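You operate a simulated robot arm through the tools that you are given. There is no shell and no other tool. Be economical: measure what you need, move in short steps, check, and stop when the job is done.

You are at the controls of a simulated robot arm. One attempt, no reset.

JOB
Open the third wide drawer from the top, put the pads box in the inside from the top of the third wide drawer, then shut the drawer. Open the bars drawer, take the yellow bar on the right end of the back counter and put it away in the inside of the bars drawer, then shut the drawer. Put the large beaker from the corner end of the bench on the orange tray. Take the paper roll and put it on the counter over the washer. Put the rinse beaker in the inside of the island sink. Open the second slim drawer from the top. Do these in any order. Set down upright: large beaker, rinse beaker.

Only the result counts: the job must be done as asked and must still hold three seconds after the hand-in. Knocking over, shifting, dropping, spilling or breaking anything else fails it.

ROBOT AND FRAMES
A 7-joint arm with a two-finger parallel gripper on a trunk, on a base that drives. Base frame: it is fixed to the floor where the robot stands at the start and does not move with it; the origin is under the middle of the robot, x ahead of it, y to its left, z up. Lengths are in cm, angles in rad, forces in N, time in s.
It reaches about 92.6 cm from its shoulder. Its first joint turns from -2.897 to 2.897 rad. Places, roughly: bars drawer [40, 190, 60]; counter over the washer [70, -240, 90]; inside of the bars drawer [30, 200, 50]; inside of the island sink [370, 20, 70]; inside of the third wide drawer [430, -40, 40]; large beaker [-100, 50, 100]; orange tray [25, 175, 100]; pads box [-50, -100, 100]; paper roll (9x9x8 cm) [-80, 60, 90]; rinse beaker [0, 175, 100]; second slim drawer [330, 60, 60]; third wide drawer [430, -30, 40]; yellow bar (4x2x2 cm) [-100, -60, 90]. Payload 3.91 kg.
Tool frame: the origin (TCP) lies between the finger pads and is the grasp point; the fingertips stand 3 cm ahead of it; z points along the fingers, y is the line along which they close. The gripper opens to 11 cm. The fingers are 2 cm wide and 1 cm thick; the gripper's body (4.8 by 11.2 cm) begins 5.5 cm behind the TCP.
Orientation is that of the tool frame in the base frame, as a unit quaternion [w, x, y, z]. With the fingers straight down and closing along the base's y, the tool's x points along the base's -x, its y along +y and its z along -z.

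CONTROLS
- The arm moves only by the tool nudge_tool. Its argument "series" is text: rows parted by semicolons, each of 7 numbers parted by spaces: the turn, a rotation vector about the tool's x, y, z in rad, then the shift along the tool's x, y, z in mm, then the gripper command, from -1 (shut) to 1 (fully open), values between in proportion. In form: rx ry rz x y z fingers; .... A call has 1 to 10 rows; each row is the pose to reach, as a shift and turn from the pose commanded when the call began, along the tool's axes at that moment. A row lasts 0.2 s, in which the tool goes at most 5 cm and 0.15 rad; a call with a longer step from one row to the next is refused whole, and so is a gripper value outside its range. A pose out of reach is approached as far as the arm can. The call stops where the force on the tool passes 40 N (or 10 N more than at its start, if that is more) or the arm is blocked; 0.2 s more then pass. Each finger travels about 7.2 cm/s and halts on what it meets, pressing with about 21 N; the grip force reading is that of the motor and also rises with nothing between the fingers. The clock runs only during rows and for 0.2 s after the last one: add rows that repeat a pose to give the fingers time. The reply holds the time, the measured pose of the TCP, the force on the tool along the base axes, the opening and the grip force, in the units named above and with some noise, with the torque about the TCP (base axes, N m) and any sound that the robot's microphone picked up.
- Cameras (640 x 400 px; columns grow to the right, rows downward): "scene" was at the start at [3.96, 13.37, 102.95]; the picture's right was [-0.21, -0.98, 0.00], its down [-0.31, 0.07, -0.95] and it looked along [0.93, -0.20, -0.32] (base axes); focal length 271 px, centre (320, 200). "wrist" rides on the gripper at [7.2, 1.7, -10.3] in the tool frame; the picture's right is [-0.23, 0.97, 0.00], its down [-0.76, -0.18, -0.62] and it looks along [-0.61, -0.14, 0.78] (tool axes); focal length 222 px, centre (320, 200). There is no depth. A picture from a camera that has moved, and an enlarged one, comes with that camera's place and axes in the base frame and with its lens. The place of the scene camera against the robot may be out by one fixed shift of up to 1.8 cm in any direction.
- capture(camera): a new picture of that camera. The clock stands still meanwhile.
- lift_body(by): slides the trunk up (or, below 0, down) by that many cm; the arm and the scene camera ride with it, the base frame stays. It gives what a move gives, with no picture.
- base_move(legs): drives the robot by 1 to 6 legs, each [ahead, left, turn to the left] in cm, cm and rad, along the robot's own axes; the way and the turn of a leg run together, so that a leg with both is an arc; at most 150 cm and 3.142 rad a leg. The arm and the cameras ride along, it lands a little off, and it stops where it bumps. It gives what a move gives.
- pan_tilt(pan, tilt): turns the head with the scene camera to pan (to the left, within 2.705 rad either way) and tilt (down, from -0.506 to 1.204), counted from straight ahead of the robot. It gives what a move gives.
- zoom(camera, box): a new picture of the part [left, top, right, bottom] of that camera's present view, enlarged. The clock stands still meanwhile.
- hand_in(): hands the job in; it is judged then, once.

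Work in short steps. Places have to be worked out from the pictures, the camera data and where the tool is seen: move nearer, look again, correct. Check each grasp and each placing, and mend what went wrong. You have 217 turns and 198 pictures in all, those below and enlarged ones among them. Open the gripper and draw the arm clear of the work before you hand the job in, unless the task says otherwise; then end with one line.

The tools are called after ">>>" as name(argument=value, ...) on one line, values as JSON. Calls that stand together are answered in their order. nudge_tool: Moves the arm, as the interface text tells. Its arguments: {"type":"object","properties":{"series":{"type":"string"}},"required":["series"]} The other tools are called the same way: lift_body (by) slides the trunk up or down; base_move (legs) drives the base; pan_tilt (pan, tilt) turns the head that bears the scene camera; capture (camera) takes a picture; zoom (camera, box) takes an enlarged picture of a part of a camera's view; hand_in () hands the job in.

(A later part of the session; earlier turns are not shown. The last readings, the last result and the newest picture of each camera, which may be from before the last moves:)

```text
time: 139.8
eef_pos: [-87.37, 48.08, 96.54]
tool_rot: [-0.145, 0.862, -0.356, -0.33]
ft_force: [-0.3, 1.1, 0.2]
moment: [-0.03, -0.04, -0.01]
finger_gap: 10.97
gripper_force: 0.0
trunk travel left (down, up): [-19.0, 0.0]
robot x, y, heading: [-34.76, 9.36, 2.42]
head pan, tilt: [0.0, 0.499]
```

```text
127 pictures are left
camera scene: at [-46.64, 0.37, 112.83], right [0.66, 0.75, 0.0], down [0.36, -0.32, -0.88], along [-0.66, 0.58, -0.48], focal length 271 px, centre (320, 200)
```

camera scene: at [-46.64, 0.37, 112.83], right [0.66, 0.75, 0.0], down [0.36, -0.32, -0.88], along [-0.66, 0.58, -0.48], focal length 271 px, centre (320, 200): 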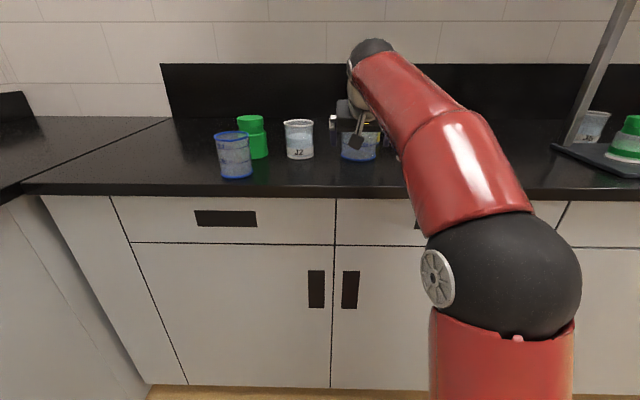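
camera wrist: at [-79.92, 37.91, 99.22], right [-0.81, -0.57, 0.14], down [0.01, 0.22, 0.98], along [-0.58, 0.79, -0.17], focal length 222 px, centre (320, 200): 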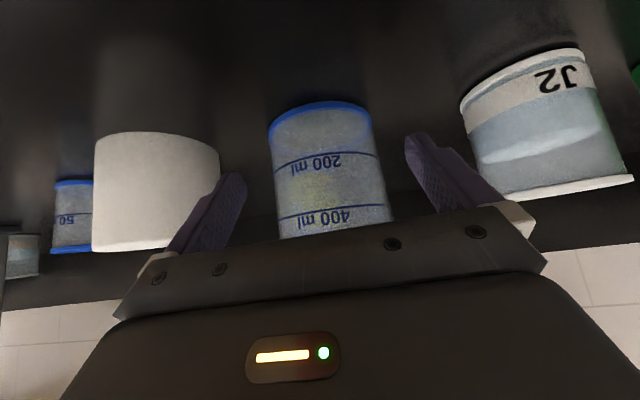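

Beaker is centred between the fingers. I advance 4.5 cm and close.

>>> nudge_tool(series="0 0 0 -11 0 10 1;0 0 0 -22 0 20 1;0 0 0 -33 0 30 1;0 0 0 -33 0 30 -0.2;0 0 0 -33 0 30 -1;0 0 0 -33 0 30 -1")

>>> capture(camera="wrist")

```text
time: 141.2
eef_pos: [-90.54, 51.18, 96.31]
tool_rot: [-0.143, 0.863, -0.355, -0.33]
ft_force: [0.0, 0.4, 0.7]
moment: [-0.04, 0.07, 0.0]
finger_gap: 8.71
gripper_force: 21.3
trunk travel left (down, up): [-19.0, 0.0]
robot x, y, heading: [-34.88, 9.96, 2.419]
head pan, tilt: [0.0, 0.499]
```

```text
126 pictures are left
camera wrist: at [-83.09, 41.11, 99.1], right [-0.81, -0.57, 0.14], down [0.01, 0.22, 0.98], along [-0.58, 0.79, -0.17], focal length 222 px, centre (320, 200)
```

wrist: 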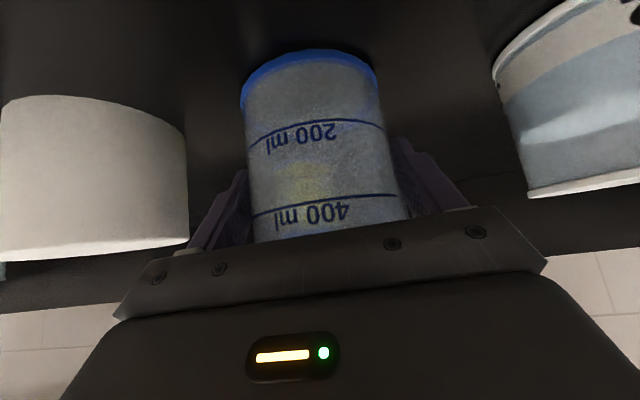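

Held at 8.7 cm. I lift, watching for slip, then back the base away.

>>> nudge_tool(series="0 0 0 -7 0 -7 -1;0 0 0 -14 0 -15 -1;0 0 0 -27 0 -30 -1;0 0 0 -27 0 -30 -1")

>>> capture(camera="wrist")

```text
time: 142.2
eef_pos: [-90.59, 51.19, 100.32]
tool_rot: [-0.145, 0.862, -0.356, -0.33]
ft_force: [-0.6, -1.1, -0.2]
moment: [0.02, 0.01, 0.01]
finger_gap: 8.72
gripper_force: 21.3
trunk travel left (down, up): [-19.0, 0.0]
robot x, y, heading: [-34.79, 9.64, 2.42]
head pan, tilt: [0.0, 0.499]
```

```text
125 pictures are left
camera wrist: at [-83.15, 41.07, 103.15], right [-0.81, -0.57, 0.14], down [0.01, 0.22, 0.98], along [-0.58, 0.79, -0.17], focal length 222 px, centre (320, 200)
```

wrist: 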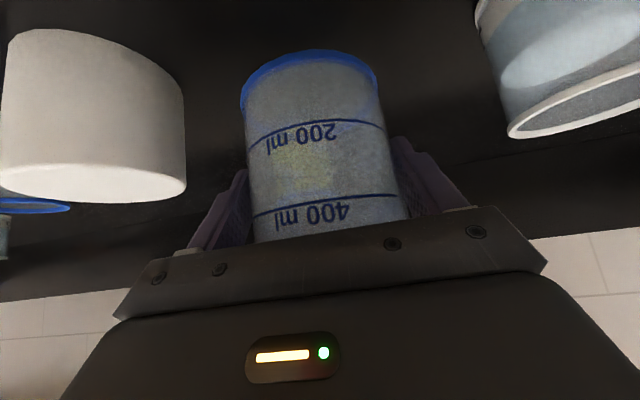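

Lifted securely. I back off 45 cm and drive along to the tray.

>>> base_move(legs=[[-45, 0, -0.015], [0, -80, 0], [0, -79, 0]])

>>> capture(camera="scene")

>>> capture(camera="wrist")

```text
time: 152.6
eef_pos: [47.89, 141.04, 100.56]
tool_rot: [-0.144, 0.863, -0.354, -0.33]
ft_force: [-0.2, 0.2, -0.6]
moment: [0.01, 0.01, 0.02]
finger_gap: 8.67
gripper_force: 21.3
trunk travel left (down, up): [-19.0, 0.0]
robot x, y, heading: [103.73, 100.38, 2.424]
head pan, tilt: [0.0, 0.499]
```

```text
124 pictures are left
camera scene: at [92.11, 90.44, 112.83], right [0.66, 0.75, 0.0], down [0.36, -0.31, -0.88], along [-0.66, 0.58, -0.48], focal length 271 px, centre (320, 200)
```

scene: 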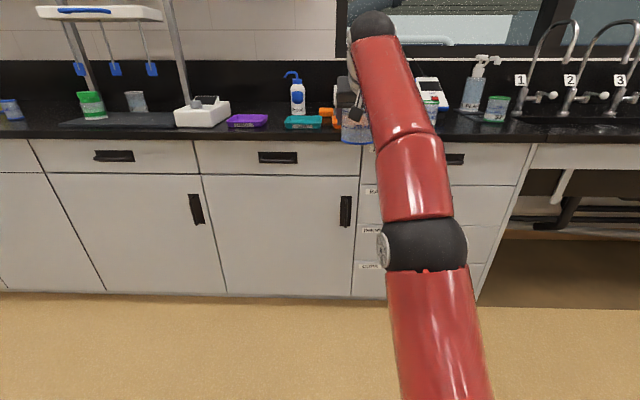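

```text
123 pictures are left
camera wrist: at [55.32, 130.87, 103.15], right [-0.81, -0.57, 0.14], down [0.01, 0.22, 0.98], along [-0.59, 0.79, -0.17], focal length 222 px, centre (320, 200)
```

wrist: 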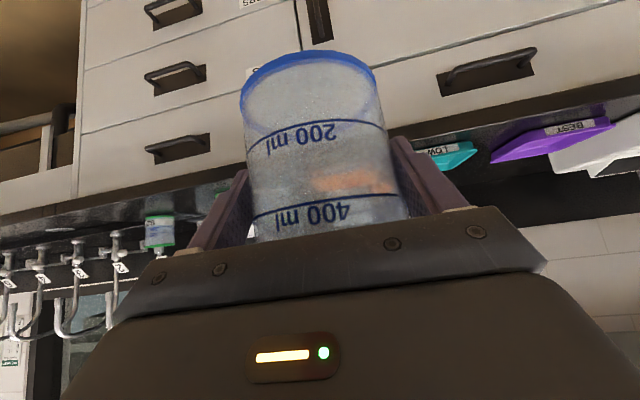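

Tray estimated near (23, 164.5). I shift right so the held beaker no longer hides it, and look closely.

>>> base_move(legs=[[20, -18, -0.02]])

>>> pan_tilt(pan=0.1, tilt=0.5)

>>> zoom(camera="scene", box=[220, 60, 420, 185])

>>> capture(camera="wrist")

```text
time: 154.5
eef_pos: [45.48, 168.31, 100.41]
tool_rot: [-0.147, 0.86, -0.362, -0.329]
ft_force: [-0.6, -0.1, -0.7]
moment: [-0.02, -0.01, 0.01]
finger_gap: 8.69
gripper_force: 21.2
trunk travel left (down, up): [-19.0, 0.0]
robot x, y, heading: [100.39, 126.4, 2.408]
head pan, tilt: [0.0, 0.499]
```

```text
time: 155.2
eef_pos: [45.38, 168.28, 100.44]
tool_rot: [-0.147, 0.86, -0.362, -0.329]
ft_force: [0.4, -0.6, -1.0]
moment: [-0.01, 0.0, 0.0]
finger_gap: 8.66
gripper_force: 21.6
trunk travel left (down, up): [-19.0, 0.0]
robot x, y, heading: [100.35, 126.2, 2.398]
head pan, tilt: [0.099, 0.499]
```

```text
3.20 times, centred on (320, 122) of scene
camera zoom: at [88.01, 116.28, 112.83], right [0.6, 0.8, 0.0], down [0.38, -0.28, -0.88], along [-0.71, 0.52, -0.48], focal length 866 px, centre (320, 448)
```

zoom: 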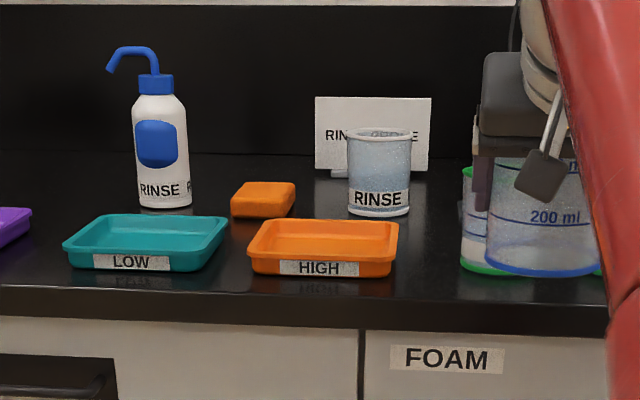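

```text
121 pictures are left
camera wrist: at [52.62, 158.13, 103.15], right [-0.82, -0.56, 0.14], down [0.02, 0.22, 0.98], along [-0.57, 0.8, -0.17], focal length 222 px, centre (320, 200)
```

wrist: 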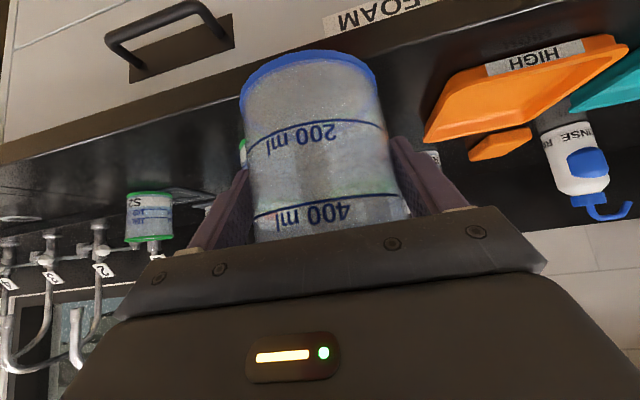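

I zoom the wrist view on the tray to locate it more precisely.

>>> zoom(camera="wrist", box=[400, 0, 640, 150])

```text
2.67 times, centred on (520, 75) of wrist
camera zoom: at [52.62, 158.13, 103.15], right [-0.82, -0.56, 0.14], down [0.02, 0.22, 0.98], along [-0.57, 0.8, -0.17], focal length 592 px, centre (-213, 533)
```

zoom: 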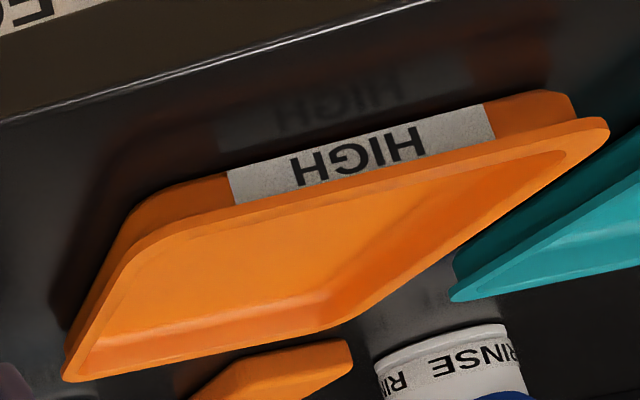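

Tray centre ≈ (23, 164.2), rim ≈13×12. I raise the beaker a little, move left 18 cm, then look.

>>> nudge_tool(series="0 0 0 -10 0 -11 -1;0 0 0 -17 0 -19 -1;0 0 0 -17 0 -19 -1")

>>> base_move(legs=[[0, 18.2, 0]])

>>> capture(camera="wrist")

>>> capture(camera="scene")

```text
time: 156.0
eef_pos: [46.1, 167.88, 101.49]
tool_rot: [-0.146, 0.859, -0.363, -0.329]
ft_force: [0.9, 0.0, -0.6]
moment: [-0.03, -0.01, 0.01]
finger_gap: 8.7
gripper_force: 20.6
out of reach, approached as far as the arm can: row 1, 2, 3
trunk travel left (down, up): [-19.0, 0.0]
robot x, y, heading: [100.4, 125.93, 2.402]
head pan, tilt: [0.099, 0.499]
```

```text
time: 157.5
eef_pos: [33.67, 154.38, 101.45]
tool_rot: [-0.147, 0.859, -0.362, -0.329]
ft_force: [-0.1, -0.5, -0.6]
moment: [-0.01, -0.01, -0.05]
finger_gap: 8.66
gripper_force: 21.0
trunk travel left (down, up): [-19.0, 0.0]
robot x, y, heading: [88.1, 112.89, 2.408]
head pan, tilt: [0.099, 0.499]
```

```text
119 pictures are left
camera wrist: at [40.98, 144.15, 104.16], right [-0.82, -0.56, 0.14], down [0.02, 0.22, 0.98], along [-0.57, 0.8, -0.17], focal length 222 px, centre (320, 200)
```

wrist: 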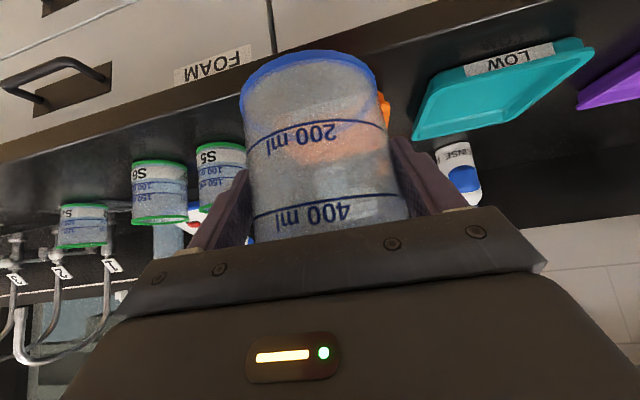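

```text
118 pictures are left
camera scene: at [75.67, 102.69, 112.83], right [0.6, 0.8, 0.0], down [0.38, -0.28, -0.88], along [-0.71, 0.52, -0.48], focal length 271 px, centre (320, 200)
```

scene: 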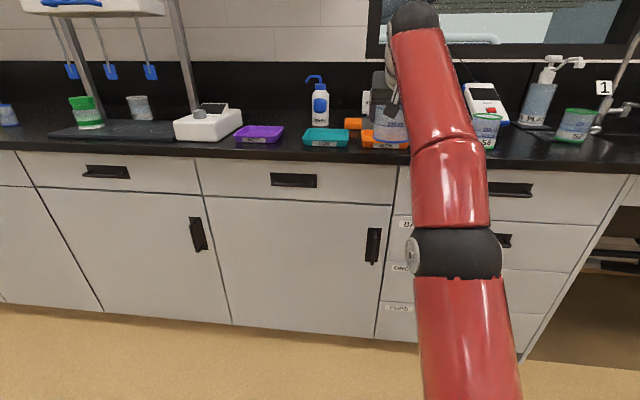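

Aligned laterally; 13.8 cm straight ahead remains. I drive 13 cm and check.

>>> base_move(legs=[[13.3, 0, 0]])

>>> capture(camera="wrist")

>>> zoom(camera="scene", box=[280, 70, 480, 195])

```text
time: 158.8
eef_pos: [23.57, 163.47, 101.51]
tool_rot: [-0.147, 0.86, -0.362, -0.329]
ft_force: [-0.2, 0.6, -0.9]
moment: [0.01, 0.0, -0.02]
finger_gap: 8.67
gripper_force: 21.0
trunk travel left (down, up): [-19.0, 0.0]
robot x, y, heading: [77.74, 121.95, 2.403]
head pan, tilt: [0.099, 0.499]
```

```text
117 pictures are left
camera wrist: at [30.87, 153.25, 104.16], right [-0.82, -0.56, 0.14], down [0.02, 0.22, 0.98], along [-0.57, 0.8, -0.17], focal length 222 px, centre (320, 200)
```

wrist: 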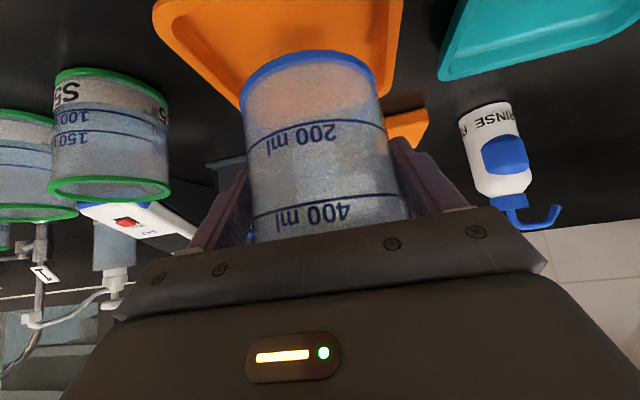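

```text
3.20 times, centred on (380, 132) of scene
camera zoom: at [65.6, 111.82, 112.83], right [0.59, 0.8, 0.0], down [0.39, -0.28, -0.88], along [-0.71, 0.52, -0.48], focal length 866 px, centre (128, 416)
```

zoom: 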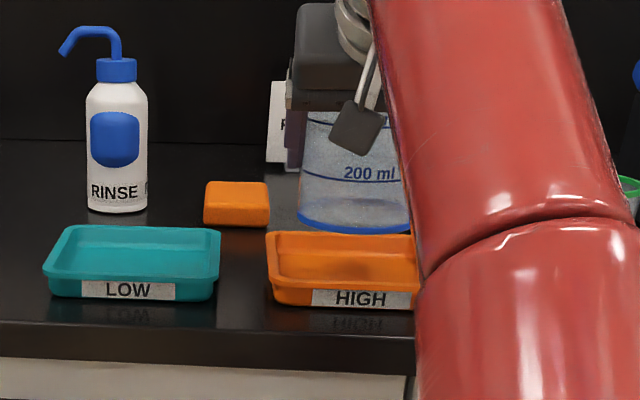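

Beaker base is centred over the tray within ~1 cm. I shift 0.9 cm forward and lower 4 cm first.

>>> nudge_tool(series="0 0 0 -7 0 6 -1;0 0 0 7 0 21 -1;0 0 0 20 0 36 -1;0 0 0 20 0 36 -1")

>>> capture(camera="wrist")

>>> zoom(camera="scene", box=[280, 70, 480, 195])

```text
time: 159.8
eef_pos: [22.9, 164.15, 97.4]
tool_rot: [-0.146, 0.86, -0.361, -0.329]
ft_force: [0.2, -0.2, -1.7]
moment: [-0.01, 0.02, -0.05]
finger_gap: 8.67
gripper_force: 21.2
out of reach, approached as far as the arm can: row 1
trunk travel left (down, up): [-19.0, 0.0]
robot x, y, heading: [77.88, 121.78, 2.402]
head pan, tilt: [0.099, 0.499]
```

```text
115 pictures are left
camera wrist: at [30.14, 153.96, 100.12], right [-0.82, -0.56, 0.14], down [0.02, 0.22, 0.98], along [-0.57, 0.8, -0.17], focal length 222 px, centre (320, 200)
```

wrist: 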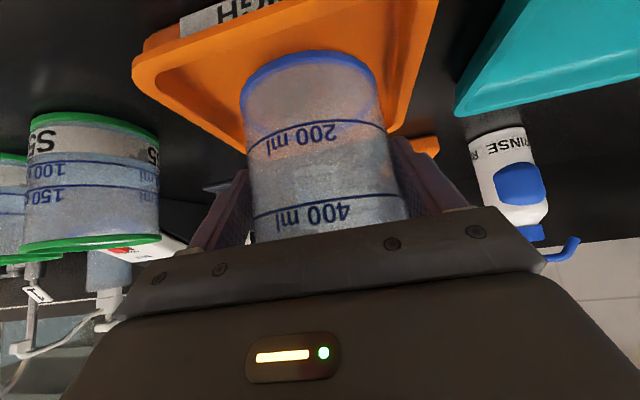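

```text
3.20 times, centred on (380, 132) of scene
camera zoom: at [65.59, 111.82, 112.83], right [0.59, 0.8, 0.0], down [0.39, -0.28, -0.88], along [-0.71, 0.52, -0.48], focal length 866 px, centre (128, 416)
```

zoom: 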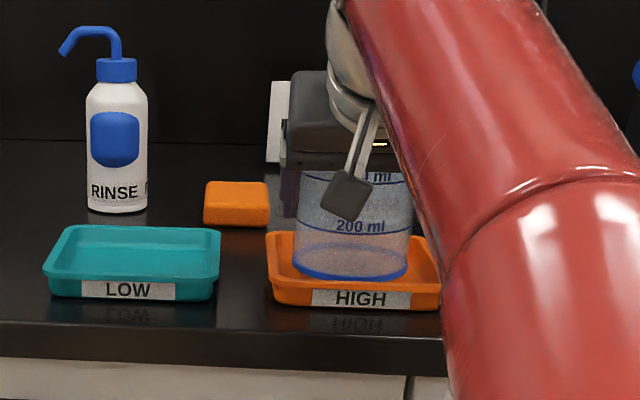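

The beaker base is inside the tray; I lower gently to contact.

>>> nudge_tool(series="0 0 0 1.4 0 1.5 -1;0 0 0 2.7 0 3 -1;0 0 0 4 0 4.5 -1")

```text
time: 160.6
eef_pos: [23.0, 164.2, 96.98]
tool_rot: [-0.146, 0.86, -0.362, -0.33]
ft_force: [0.5, 0.8, -0.4]
moment: [-0.03, -0.03, 0.02]
finger_gap: 8.68
gripper_force: 20.7
trunk travel left (down, up): [-19.0, 0.0]
robot x, y, heading: [78.37, 121.78, 2.405]
head pan, tilt: [0.099, 0.499]
```

>>> nudge_tool(series="0 0 0 1.4 0 1.5 -1;0 0 0 2.7 0 3 -1;0 0 0 4 0 4.5 -1")

>>> zoom(camera="scene", box=[280, 70, 480, 195])

```text
time: 161.4
eef_pos: [23.23, 164.07, 96.58]
tool_rot: [-0.147, 0.859, -0.361, -0.332]
ft_force: [0.7, -0.2, 20.0]
moment: [0.05, 0.7, -0.15]
finger_gap: 8.71
gripper_force: 20.9
trunk travel left (down, up): [-19.0, 0.0]
robot x, y, heading: [78.01, 121.82, 2.404]
head pan, tilt: [0.099, 0.499]
```

```text
3.20 times, centred on (380, 132) of scene
camera zoom: at [65.71, 111.74, 112.86], right [0.59, 0.8, 0.0], down [0.38, -0.28, -0.88], along [-0.71, 0.52, -0.48], focal length 866 px, centre (128, 416)
```

zoom: 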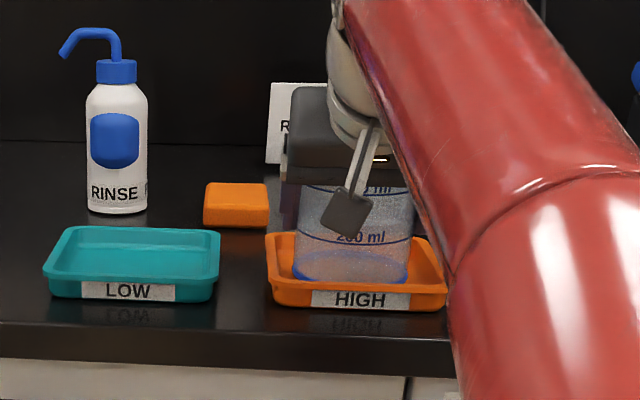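

Contact (20 N) on the tray. I release slowly, then back the fingers out along the tool axis.

>>> nudge_tool(series="0 0 0 -1 0 -1 -1;0 0 0 -1 0 -1 0.75;0 0 0 -1 0 -1 1;0 0 0 -1 0 -1 1;0 0 0 -1 0 -1 1")

>>> capture(camera="wrist")

>>> zoom(camera="scene", box=[280, 70, 480, 195])

```text
time: 162.6
eef_pos: [23.05, 164.2, 96.38]
tool_rot: [-0.147, 0.86, -0.361, -0.329]
ft_force: [0.9, -0.3, -0.1]
moment: [0.01, 0.03, 0.03]
finger_gap: 11.01
gripper_force: 0.0
trunk travel left (down, up): [-19.0, 0.0]
robot x, y, heading: [77.62, 122.06, 2.408]
head pan, tilt: [0.099, 0.499]
```

```text
112 pictures are left
camera wrist: at [30.22, 154.0, 99.17], right [-0.82, -0.56, 0.14], down [0.02, 0.22, 0.98], along [-0.57, 0.8, -0.17], focal length 222 px, centre (320, 200)
```

wrist: 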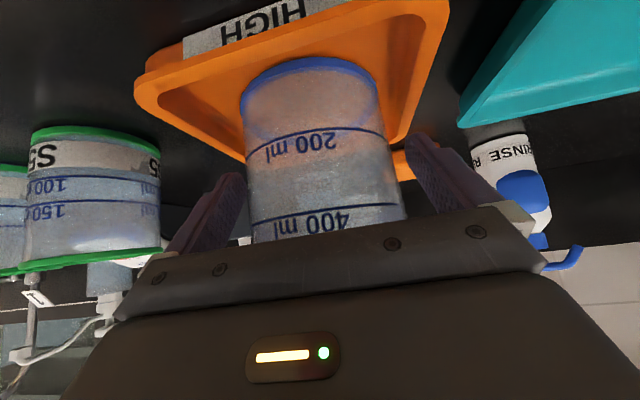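

```text
3.20 times, centred on (380, 132) of scene
camera zoom: at [65.6, 111.81, 112.83], right [0.59, 0.8, 0.0], down [0.39, -0.28, -0.88], along [-0.71, 0.52, -0.48], focal length 866 px, centre (128, 416)
```

zoom: 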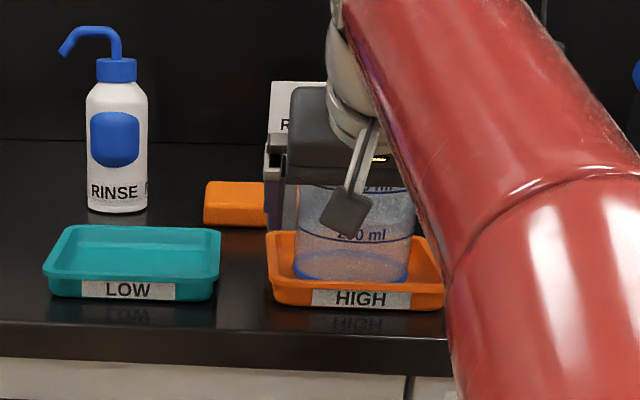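

Beaker stands upright in the tray with the fingers open. I withdraw straight back with the arm, then the base.

>>> nudge_tool(series="0 0 0 15 0 -14 1;0 0 0 30 0 -27 1;0 0 0 45 0 -41 1;0 0 0 59 0 -54 1;0 0 0 74 0 -67 1")

>>> base_move(legs=[[-22, 0, 0]])

>>> zoom(camera="scene", box=[260, 70, 460, 195])

>>> capture(camera="wrist")

```text
time: 163.8
eef_pos: [29.94, 157.08, 96.32]
tool_rot: [-0.147, 0.86, -0.362, -0.329]
ft_force: [-0.9, -0.4, 0.3]
moment: [-0.01, -0.03, 0.03]
finger_gap: 11.0
gripper_force: 0.0
trunk travel left (down, up): [-19.0, 0.0]
robot x, y, heading: [78.19, 122.05, 2.406]
head pan, tilt: [0.099, 0.499]
```

```text
time: 165.5
eef_pos: [46.27, 142.46, 96.38]
tool_rot: [-0.146, 0.86, -0.362, -0.328]
ft_force: [0.5, -0.1, -0.5]
moment: [0.03, -0.02, 0.05]
finger_gap: 11.0
gripper_force: 0.1
trunk travel left (down, up): [-19.0, 0.0]
robot x, y, heading: [94.28, 107.14, 2.405]
head pan, tilt: [0.099, 0.499]
```

```text
3.20 times, centred on (360, 132) of scene
camera zoom: at [81.81, 97.12, 112.83], right [0.6, 0.8, 0.0], down [0.38, -0.29, -0.88], along [-0.71, 0.52, -0.48], focal length 866 px, centre (192, 416)
```

zoom: 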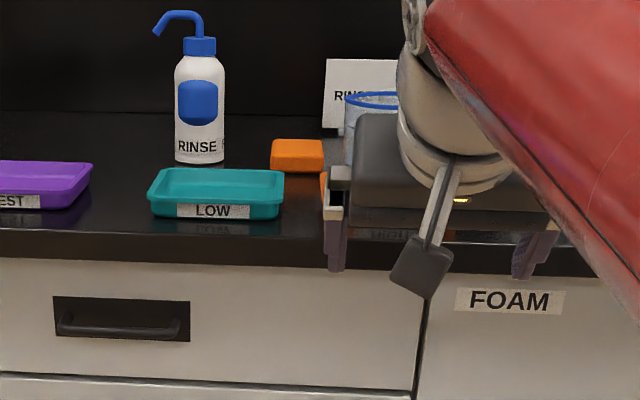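

```text
109 pictures are left
camera wrist: at [53.43, 132.25, 99.1], right [-0.82, -0.56, 0.14], down [0.02, 0.22, 0.98], along [-0.57, 0.8, -0.17], focal length 222 px, centre (320, 200)
```

wrist: 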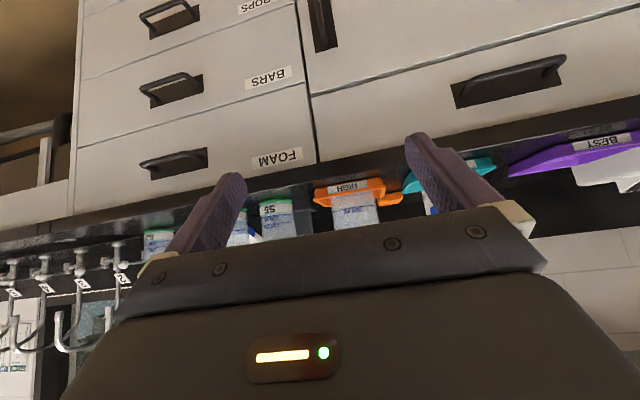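

Large beaker stands upright in the HIGH tray. For the rinse beaker behind it I need to come close to the bench; I look down to judge my base's footprint.

>>> pan_tilt(pan=0, tilt=1.2)

>>> capture(camera="scene")

```text
time: 166.6
eef_pos: [46.24, 142.39, 96.34]
tool_rot: [-0.146, 0.86, -0.362, -0.329]
ft_force: [0.3, 0.0, -0.4]
moment: [0.02, -0.03, -0.01]
finger_gap: 10.99
gripper_force: 0.0
trunk travel left (down, up): [-19.0, 0.0]
robot x, y, heading: [94.03, 107.35, 2.406]
head pan, tilt: [0.0, 1.201]
```

```text
108 pictures are left
camera scene: at [84.97, 95.47, 107.47], right [0.67, 0.74, 0.0], down [0.69, -0.63, -0.36], along [-0.27, 0.24, -0.93], focal length 271 px, centre (320, 200)
```

scene: 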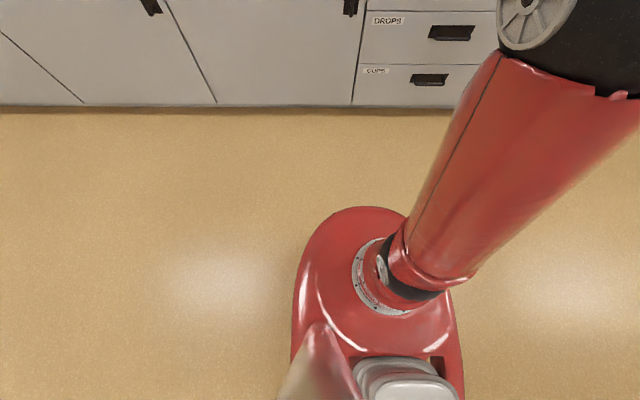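

Base nose reaches ~30–34 cm ahead, so I can get to ~45 cm from the cabinets. To get the wrist camera out of the way I test rolling the tool by 180° (camera on top).

>>> nudge_tool(series="0 0 0.15 0 0 0 1;0 0 0.3 0 0 0 1;0 0 0.45 0 0 0 1;0 0 0.6 0 0 0 1;0 0 0.75 0 0 0 1;0 0 0.9 0 0 0 1;0 0 1.05 0 0 0 1;0 0 1.2 0 0 0 1;0 0 1.35 0 0 0 1;0 0 1.5 0 0 0 1")

>>> nudge_tool(series="0 0 0.15 0 0 0 1;0 0 0.3 0 0 0 1;0 0 0.45 0 0 0 1;0 0 0.6 0 0 0 1;0 0 0.75 0 0 0 1;0 0 0.9 0 0 0 1;0 0 1.05 0 0 0 1;0 0 1.2 0 0 0 1;0 0 1.35 0 0 0 1;0 0 1.5 0 0 0 1")

```text
time: 168.8
eef_pos: [46.21, 142.55, 96.35]
tool_rot: [-0.118, -0.38, 0.852, 0.34]
ft_force: [0.0, -0.1, 0.3]
moment: [0.05, -0.02, -0.03]
finger_gap: 10.99
gripper_force: 0.1
trunk travel left (down, up): [-19.0, 0.0]
robot x, y, heading: [94.02, 107.2, 2.404]
head pan, tilt: [0.0, 1.201]
```

```text
time: 171.2
eef_pos: [43.87, 140.29, 95.11]
tool_rot: [-0.315, 0.277, 0.895, 0.152]
ft_force: [-0.2, -0.3, -1.0]
moment: [0.03, -0.04, -0.05]
finger_gap: 11.02
gripper_force: 0.1
out of reach, approached as far as the arm can: row 9
trunk travel left (down, up): [-19.0, 0.0]
robot x, y, heading: [94.1, 107.13, 2.398]
head pan, tilt: [0.0, 1.201]
stopped in row 10: the arm was blocked; the commanded pose is now the measured one
```

Rolled almost all the way (limit ~8° short). A slight yaw should level the closing axis; I apply that.

>>> nudge_tool(series="0.07 0.01 0 0 0 0 1;0.14 0.02 0 0 0 0 1;0.15 0.02 0 0 0 0 1")

>>> pan_tilt(pan=0.0, tilt=0.5)

>>> capture(camera="scene")

>>> capture(camera="wrist")

```text
time: 172.0
eef_pos: [44.03, 140.39, 95.38]
tool_rot: [-0.345, 0.25, 0.901, 0.086]
ft_force: [-0.6, -0.4, -0.3]
moment: [0.01, -0.02, -0.02]
finger_gap: 11.01
gripper_force: 0.0
trunk travel left (down, up): [-19.0, 0.0]
robot x, y, heading: [94.22, 107.07, 2.403]
head pan, tilt: [0.0, 1.201]
```

```text
time: 173.0
eef_pos: [43.97, 140.28, 95.28]
tool_rot: [-0.345, 0.25, 0.9, 0.087]
ft_force: [-0.4, -0.2, 0.1]
moment: [0.03, 0.0, 0.02]
finger_gap: 11.0
gripper_force: 0.0
trunk travel left (down, up): [-19.0, 0.0]
robot x, y, heading: [94.37, 107.4, 2.403]
head pan, tilt: [0.0, 0.499]
```

```text
107 pictures are left
camera scene: at [82.39, 97.82, 112.82], right [0.67, 0.74, 0.0], down [0.35, -0.32, -0.88], along [-0.65, 0.59, -0.48], focal length 271 px, centre (320, 200)
```

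scene: 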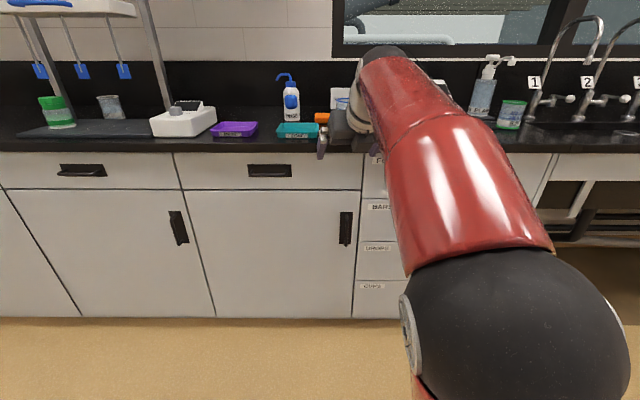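

```text
106 pictures are left
camera wrist: at [46.17, 141.1, 107.81], right [0.64, 0.75, -0.17], down [0.75, -0.66, -0.04], along [-0.14, -0.1, -0.99], focal length 222 px, centre (320, 200)
```

wrist: 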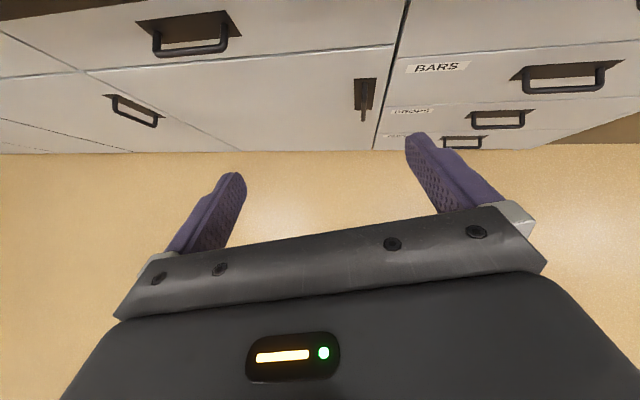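

The camera is now on top and the closing axis level. I flatten the pitch to ~25° and raise the tool to look at the rinse beaker.

>>> nudge_tool(series="0 0.1 0 20 0 -22 1;0 0.2 0 40 0 -45 1;0 0.3 0 60 0 -67 1;0 0.4 0 80 0 -89 1;0 0.4 0 80 0 -89 1")

>>> base_move(legs=[[14, -12, 0]])

>>> capture(camera="wrist")

>>> capture(camera="scene")

```text
time: 174.2
eef_pos: [44.05, 140.59, 107.32]
tool_rot: [-0.517, 0.23, 0.813, 0.136]
ft_force: [-0.4, 0.7, 0.1]
moment: [-0.03, 0.02, 0.01]
finger_gap: 10.99
gripper_force: 0.1
trunk travel left (down, up): [-19.0, 0.0]
robot x, y, heading: [94.05, 107.21, 2.401]
head pan, tilt: [0.0, 0.499]
```

```text
time: 175.8
eef_pos: [41.77, 159.13, 107.34]
tool_rot: [-0.517, 0.23, 0.814, 0.135]
ft_force: [-0.4, 0.6, -0.3]
moment: [0.02, 0.0, -0.02]
finger_gap: 10.97
gripper_force: 0.2
trunk travel left (down, up): [-19.0, 0.0]
robot x, y, heading: [92.18, 125.4, 2.402]
head pan, tilt: [0.0, 0.499]
```

```text
105 pictures are left
camera wrist: at [48.06, 157.41, 118.21], right [0.58, 0.78, -0.22], down [0.67, -0.62, -0.42], along [-0.46, 0.1, -0.88], focal length 222 px, centre (320, 200)
```

wrist: 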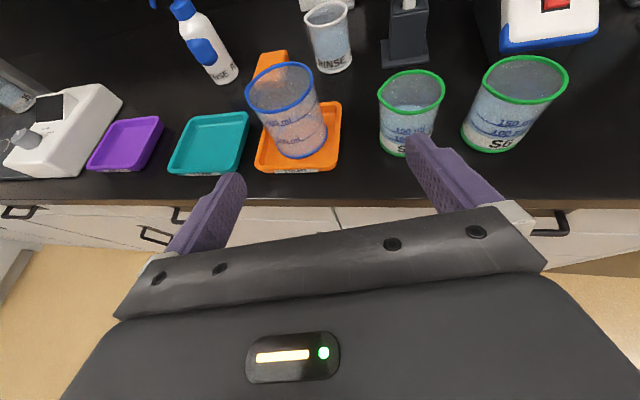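

```text
104 pictures are left
camera scene: at [79.98, 116.25, 112.83], right [0.68, 0.74, 0.0], down [0.35, -0.32, -0.88], along [-0.65, 0.59, -0.48], focal length 271 px, centre (320, 200)
```

scene: 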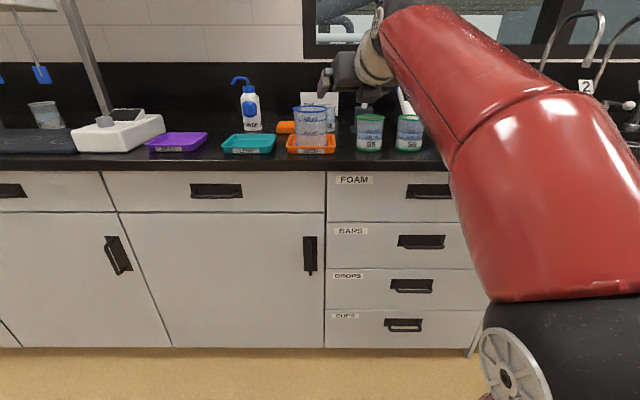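

I now have a clear overhead view: rinse beaker at (10.9, 181.0), top z≈98.2. I drive in 28 cm (4.7 cm left) with the tool above everything.

>>> base_move(legs=[[14, 4.7, 0], [13.5, 0, 0]])

>>> capture(camera="wrist")

```text
time: 178.0
eef_pos: [18.27, 174.16, 107.27]
tool_rot: [-0.516, 0.229, 0.814, 0.135]
ft_force: [0.0, -0.1, 0.0]
moment: [-0.01, -0.01, -0.02]
finger_gap: 10.98
gripper_force: 0.2
trunk travel left (down, up): [-19.0, 0.0]
robot x, y, heading: [68.36, 140.43, 2.399]
head pan, tilt: [0.0, 0.499]
```

```text
103 pictures are left
camera wrist: at [24.56, 172.39, 118.21], right [0.58, 0.78, -0.22], down [0.67, -0.62, -0.42], along [-0.46, 0.1, -0.88], focal length 222 px, centre (320, 200)
```

wrist: 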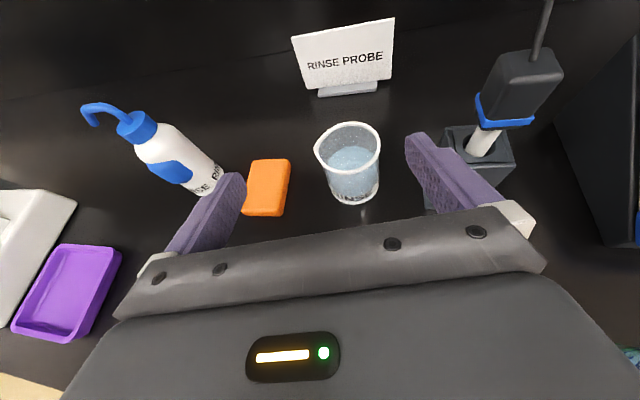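

Rinse beaker centre confirmed (11.1, 180.9); it holds liquid, so I keep it level. I move over it and check before descending.

>>> nudge_tool(series="0 0 0 14 7 29 1;0 0 0 28 14 59 1;0 0 0 42 21 88 1;0 0 0 9 21 103 1;0 0 0 9 21 103 1")

>>> capture(camera="wrist")

>>> capture(camera="scene")

```text
time: 179.2
eef_pos: [11.31, 180.96, 103.68]
tool_rot: [-0.517, 0.23, 0.813, 0.136]
ft_force: [-0.8, -1.1, 0.1]
moment: [-0.02, 0.01, 0.04]
finger_gap: 11.01
gripper_force: 0.0
trunk travel left (down, up): [-19.0, 0.0]
robot x, y, heading: [68.49, 140.17, 2.401]
head pan, tilt: [0.0, 0.499]
```

```text
102 pictures are left
camera wrist: at [17.5, 179.16, 114.47], right [0.58, 0.78, -0.22], down [0.67, -0.62, -0.42], along [-0.46, 0.1, -0.88], focal length 222 px, centre (320, 200)
```

wrist: 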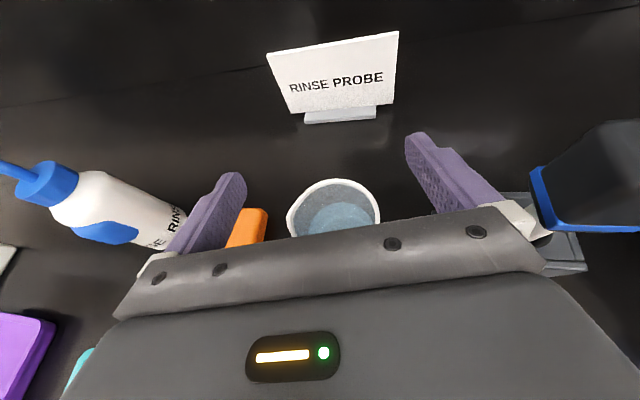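

```text
101 pictures are left
camera scene: at [56.5, 131.26, 112.83], right [0.68, 0.74, 0.0], down [0.35, -0.32, -0.88], along [-0.65, 0.59, -0.48], focal length 271 px, centre (320, 200)
```

scene: 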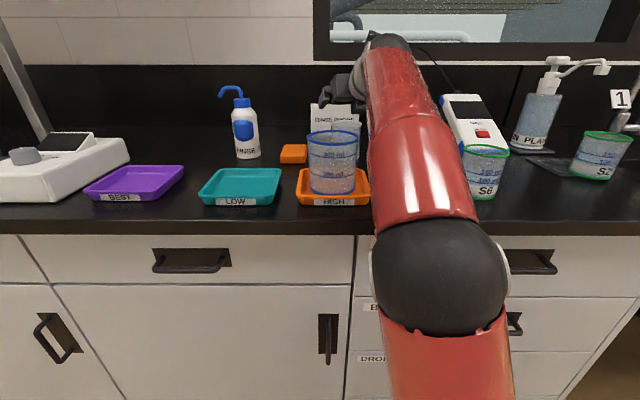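

Centred over the beaker. I descend around it and close.

>>> nudge_tool(series="0 0 0 -22 0 10 1;0 0 0 -44 0 21 1;0 0 0 -63 0 31 1;0 0 0 -63 0 31 1;0 0 0 -63 0 31 -0.2;0 0 0 -63 0 31 -1;0 0 0 -63 0 31 -1;0 0 0 -63 0 31 -1")

>>> capture(camera="wrist")

```text
time: 181.0
eef_pos: [11.02, 180.89, 96.81]
tool_rot: [-0.516, 0.23, 0.814, 0.136]
ft_force: [0.6, -0.3, -0.4]
moment: [-0.01, 0.05, 0.02]
finger_gap: 6.62
gripper_force: 20.4
trunk travel left (down, up): [-19.0, 0.0]
robot x, y, heading: [68.17, 140.6, 2.402]
head pan, tilt: [0.0, 0.499]
```

```text
100 pictures are left
camera wrist: at [17.2, 179.14, 107.63], right [0.58, 0.78, -0.22], down [0.67, -0.62, -0.42], along [-0.46, 0.1, -0.88], focal length 222 px, centre (320, 200)
```

wrist: 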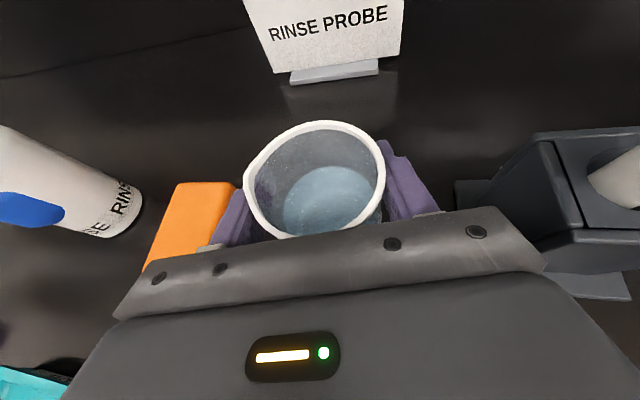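

Held (6.6 cm). I lift it level.

>>> nudge_tool(series="0 0 0 9 0 -4 -1;0 0 0 23 0 -11 -1;0 0 0 41 0 -19 -1;0 0 0 60 0 -28 -1;0 0 0 79 0 -37 -1;0 0 0 95 0 -45 -1;0 0 0 95 0 -45 -1")

>>> capture(camera="wrist")

>>> capture(camera="scene")

```text
time: 182.6
eef_pos: [11.02, 180.85, 107.3]
tool_rot: [-0.516, 0.231, 0.813, 0.136]
ft_force: [-0.1, 0.6, -1.9]
moment: [0.02, 0.04, 0.03]
finger_gap: 6.63
gripper_force: 21.0
trunk travel left (down, up): [-19.0, 0.0]
robot x, y, heading: [68.56, 140.32, 2.403]
head pan, tilt: [0.0, 0.499]
```

```text
99 pictures are left
camera wrist: at [17.26, 179.11, 118.17], right [0.58, 0.78, -0.22], down [0.67, -0.62, -0.42], along [-0.46, 0.09, -0.88], focal length 222 px, centre (320, 200)
```

wrist: 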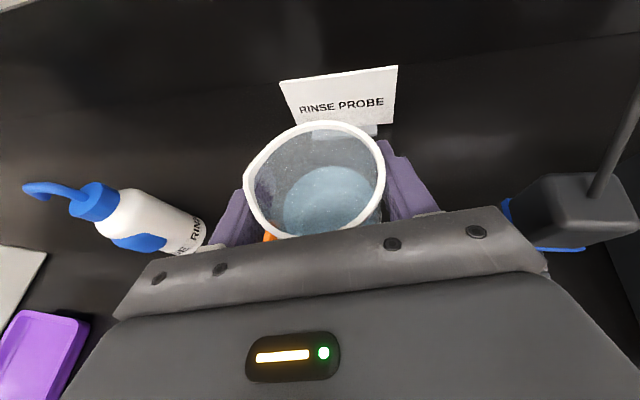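

```text
98 pictures are left
camera scene: at [56.49, 131.26, 112.83], right [0.67, 0.74, 0.0], down [0.35, -0.32, -0.88], along [-0.65, 0.59, -0.48], focal length 271 px, centre (320, 200)
```

scene: 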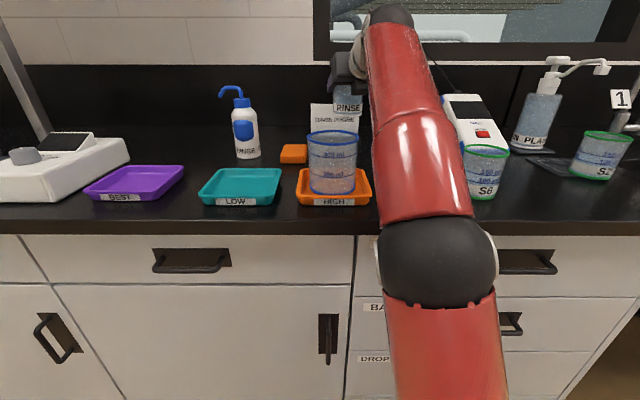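

Bottom is at ≈100.3, just about the large beaker's rim; I try to raise 3 cm more so I can come straight back over it.

>>> nudge_tool(series="0 0 0 9 0 -4 -1;0 0 0 18 0 -8 -1;0 0 0 27 0 -13 -1;0 0 0 27 0 -13 -1")

```text
time: 183.6
eef_pos: [11.02, 180.88, 110.12]
tool_rot: [-0.516, 0.231, 0.814, 0.136]
ft_force: [0.3, -0.1, -0.9]
moment: [0.01, -0.01, -0.02]
finger_gap: 6.63
gripper_force: 20.8
trunk travel left (down, up): [-19.0, 0.0]
robot x, y, heading: [68.38, 140.65, 2.4]
head pan, tilt: [0.0, 0.499]
```

Bottom now ≈103, clear by ~2.6 cm. I drive straight back over the gap.

>>> base_move(legs=[[-20, -4, 0], [-45, 0, 0]])

>>> pan_tilt(pan=0.1, tilt=0.4)

>>> capture(camera="scene")

>>> pan_tilt(pan=-1.6, tilt=0.3)

>>> capture(camera="scene")

```text
time: 187.6
eef_pos: [61.62, 140.12, 110.22]
tool_rot: [-0.516, 0.23, 0.814, 0.136]
ft_force: [-0.7, -0.1, -1.6]
moment: [0.02, 0.02, 0.01]
finger_gap: 6.62
gripper_force: 20.8
trunk travel left (down, up): [-19.0, 0.0]
robot x, y, heading: [119.0, 99.88, 2.402]
head pan, tilt: [0.0, 0.499]
```

```text
time: 188.2
eef_pos: [61.66, 140.06, 110.17]
tool_rot: [-0.516, 0.229, 0.814, 0.135]
ft_force: [0.3, -0.6, -1.3]
moment: [-0.02, -0.05, 0.0]
finger_gap: 6.61
gripper_force: 21.0
trunk travel left (down, up): [-19.0, 0.0]
robot x, y, heading: [119.16, 99.8, 2.404]
head pan, tilt: [0.099, 0.4]
```

```text
97 pictures are left
camera scene: at [106.39, 89.89, 113.74], right [0.6, 0.8, 0.0], down [0.31, -0.23, -0.92], along [-0.74, 0.55, -0.39], focal length 271 px, centre (320, 200)
```

scene: 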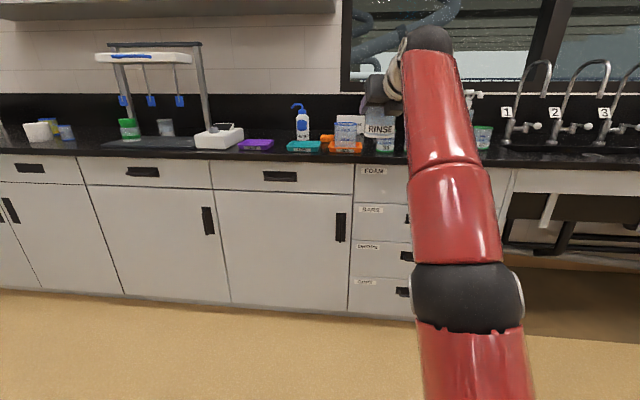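

```text
time: 190.0
eef_pos: [61.65, 140.11, 110.09]
tool_rot: [-0.517, 0.229, 0.814, 0.135]
ft_force: [0.5, -0.6, -0.9]
moment: [-0.01, -0.02, -0.03]
finger_gap: 6.63
gripper_force: 20.8
trunk travel left (down, up): [-19.0, 0.0]
robot x, y, heading: [118.55, 99.76, 2.401]
head pan, tilt: [-1.6, 0.3]
```

```text
96 pictures are left
camera scene: at [120.3, 91.06, 114.67], right [0.72, -0.7, 0.0], down [-0.21, -0.21, -0.96], along [0.66, 0.69, -0.3], focal length 271 px, centre (320, 200)
```

scene: 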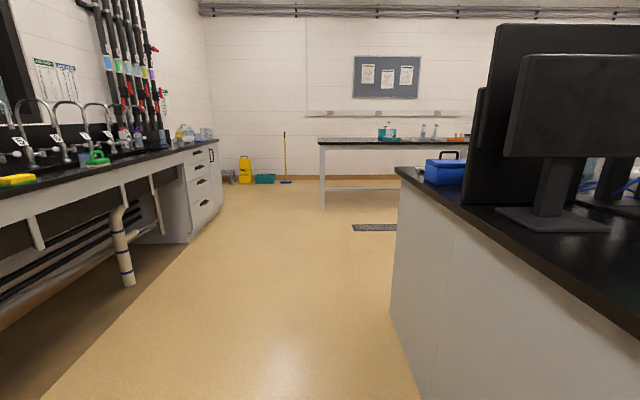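

Everything is in place. Now to the island sink: I turn to face −u, back along the free aisle past the island's end, then check.

>>> base_move(legs=[[0, 0, 1.574], [-110, 0, 0], [-109, 0, 0]])

>>> pan_tilt(pan=0.9, tilt=0.3)

>>> capture(camera="scene")

```text
time: 204.8
eef_pos: [227.96, 207.1, 110.1]
tool_rot: [-0.462, -0.409, 0.741, -0.266]
ft_force: [-0.5, 0.9, -1.3]
moment: [0.01, -0.02, 0.0]
finger_gap: 6.57
gripper_force: 21.1
trunk travel left (down, up): [-19.0, 0.0]
robot x, y, heading: [269.1, 264.16, -2.321]
head pan, tilt: [-1.6, 0.3]
```

```text
time: 207.0
eef_pos: [227.97, 207.09, 110.23]
tool_rot: [-0.462, -0.409, 0.74, -0.267]
ft_force: [0.0, 0.3, -2.0]
moment: [0.03, -0.01, 0.01]
finger_gap: 6.57
gripper_force: 21.5
trunk travel left (down, up): [-19.0, 0.0]
robot x, y, heading: [269.27, 264.05, -2.325]
head pan, tilt: [0.901, 0.3]
```

```text
95 pictures are left
camera scene: at [286.61, 248.42, 114.67], right [-0.99, -0.15, 0.0], down [-0.04, 0.29, -0.96], along [0.14, -0.94, -0.3], focal length 271 px, centre (320, 200)
```

scene: 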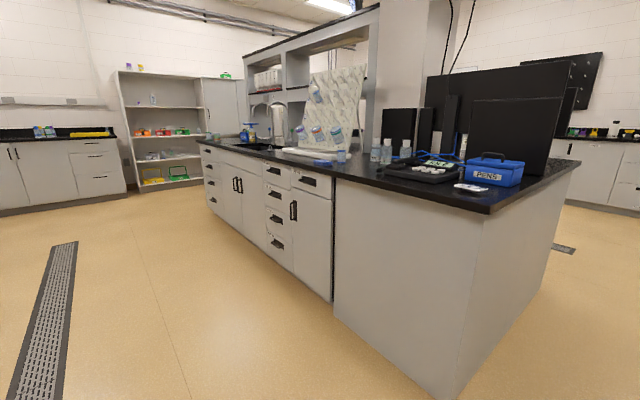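

The island's drawer side is visible and the floor clear. I correct the heading and slide along to the sink.

>>> base_move(legs=[[0, 0, 0.018], [0, 120, 0], [0, 115, 0]])

>>> pan_tilt(pan=0.1, tilt=0.5)

>>> capture(camera="scene")

>>> capture(camera="wrist")

```text
time: 219.0
eef_pos: [406.11, 48.97, 110.17]
tool_rot: [-0.459, -0.418, 0.735, -0.272]
ft_force: [0.1, 0.1, -1.2]
moment: [-0.04, -0.01, -0.02]
finger_gap: 6.53
gripper_force: 21.0
trunk travel left (down, up): [-19.0, 0.0]
robot x, y, heading: [445.64, 106.69, -2.299]
head pan, tilt: [0.901, 0.3]
```

```text
time: 220.1
eef_pos: [405.95, 48.83, 110.09]
tool_rot: [-0.459, -0.418, 0.735, -0.272]
ft_force: [-0.1, -0.6, -1.6]
moment: [0.0, 0.02, 0.01]
finger_gap: 6.51
gripper_force: 21.3
trunk travel left (down, up): [-19.0, 0.0]
robot x, y, heading: [445.81, 106.88, -2.295]
head pan, tilt: [0.099, 0.499]
```

```text
94 pictures are left
camera scene: at [456.6, 93.53, 112.83], right [-0.81, 0.59, 0.0], down [0.28, 0.39, -0.88], along [-0.52, -0.71, -0.48], focal length 271 px, centre (320, 200)
```

scene: 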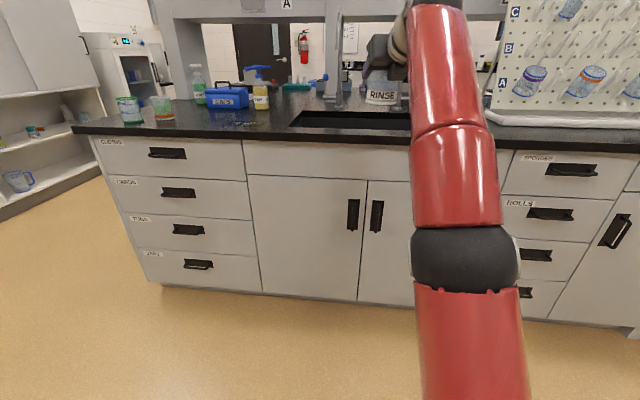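

```text
93 pictures are left
camera wrist: at [407.45, 55.07, 121.01], right [-0.79, 0.57, -0.22], down [0.61, 0.68, -0.42], along [-0.09, -0.46, -0.88], focal length 222 px, centre (320, 200)
```

wrist: 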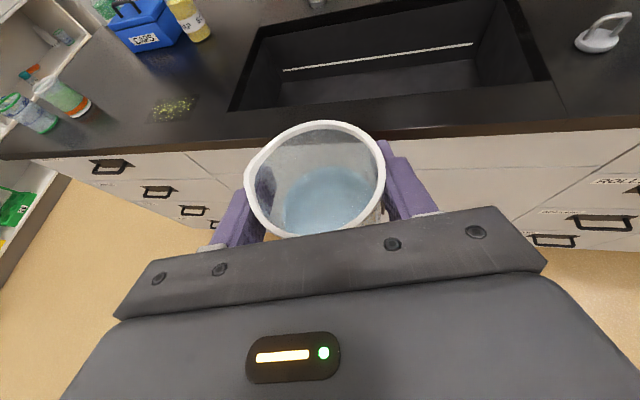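

The sink opening spans about u 252–279, v 237–295, with its floor ~20 cm down. With this flat grip I can't reach the sink floor, so I want to set the beaker on the free counter right of the sink and regrasp steeper; I move right and look.

>>> base_move(legs=[[0, -42, -0.01]])

>>> capture(camera="scene")

>>> capture(camera="wrist")

```text
time: 222.7
eef_pos: [374.24, 77.24, 110.16]
tool_rot: [-0.461, -0.413, 0.738, -0.269]
ft_force: [0.1, 0.2, -1.2]
moment: [0.02, 0.01, 0.01]
finger_gap: 6.54
gripper_force: 20.8
trunk travel left (down, up): [-19.0, 0.0]
robot x, y, heading: [414.49, 134.82, -2.315]
head pan, tilt: [0.099, 0.499]
```

```text
92 pictures are left
camera scene: at [425.52, 121.29, 112.83], right [-0.8, 0.6, 0.0], down [0.29, 0.38, -0.88], along [-0.53, -0.7, -0.48], focal length 271 px, centre (320, 200)
```

scene: 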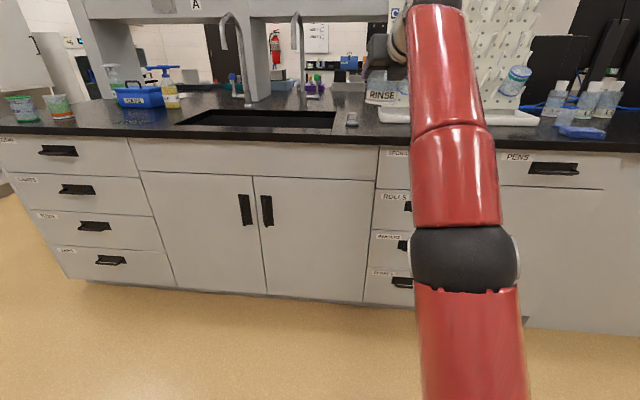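

```text
91 pictures are left
camera wrist: at [375.83, 83.5, 121.01], right [-0.78, 0.58, -0.22], down [0.62, 0.67, -0.42], along [-0.1, -0.46, -0.88], focal length 222 px, centre (320, 200)
```

wrist: 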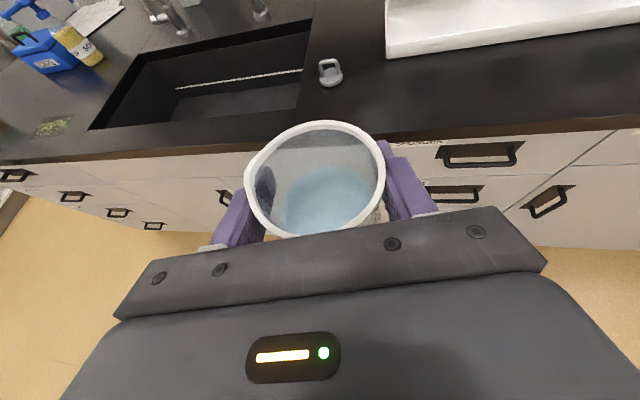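

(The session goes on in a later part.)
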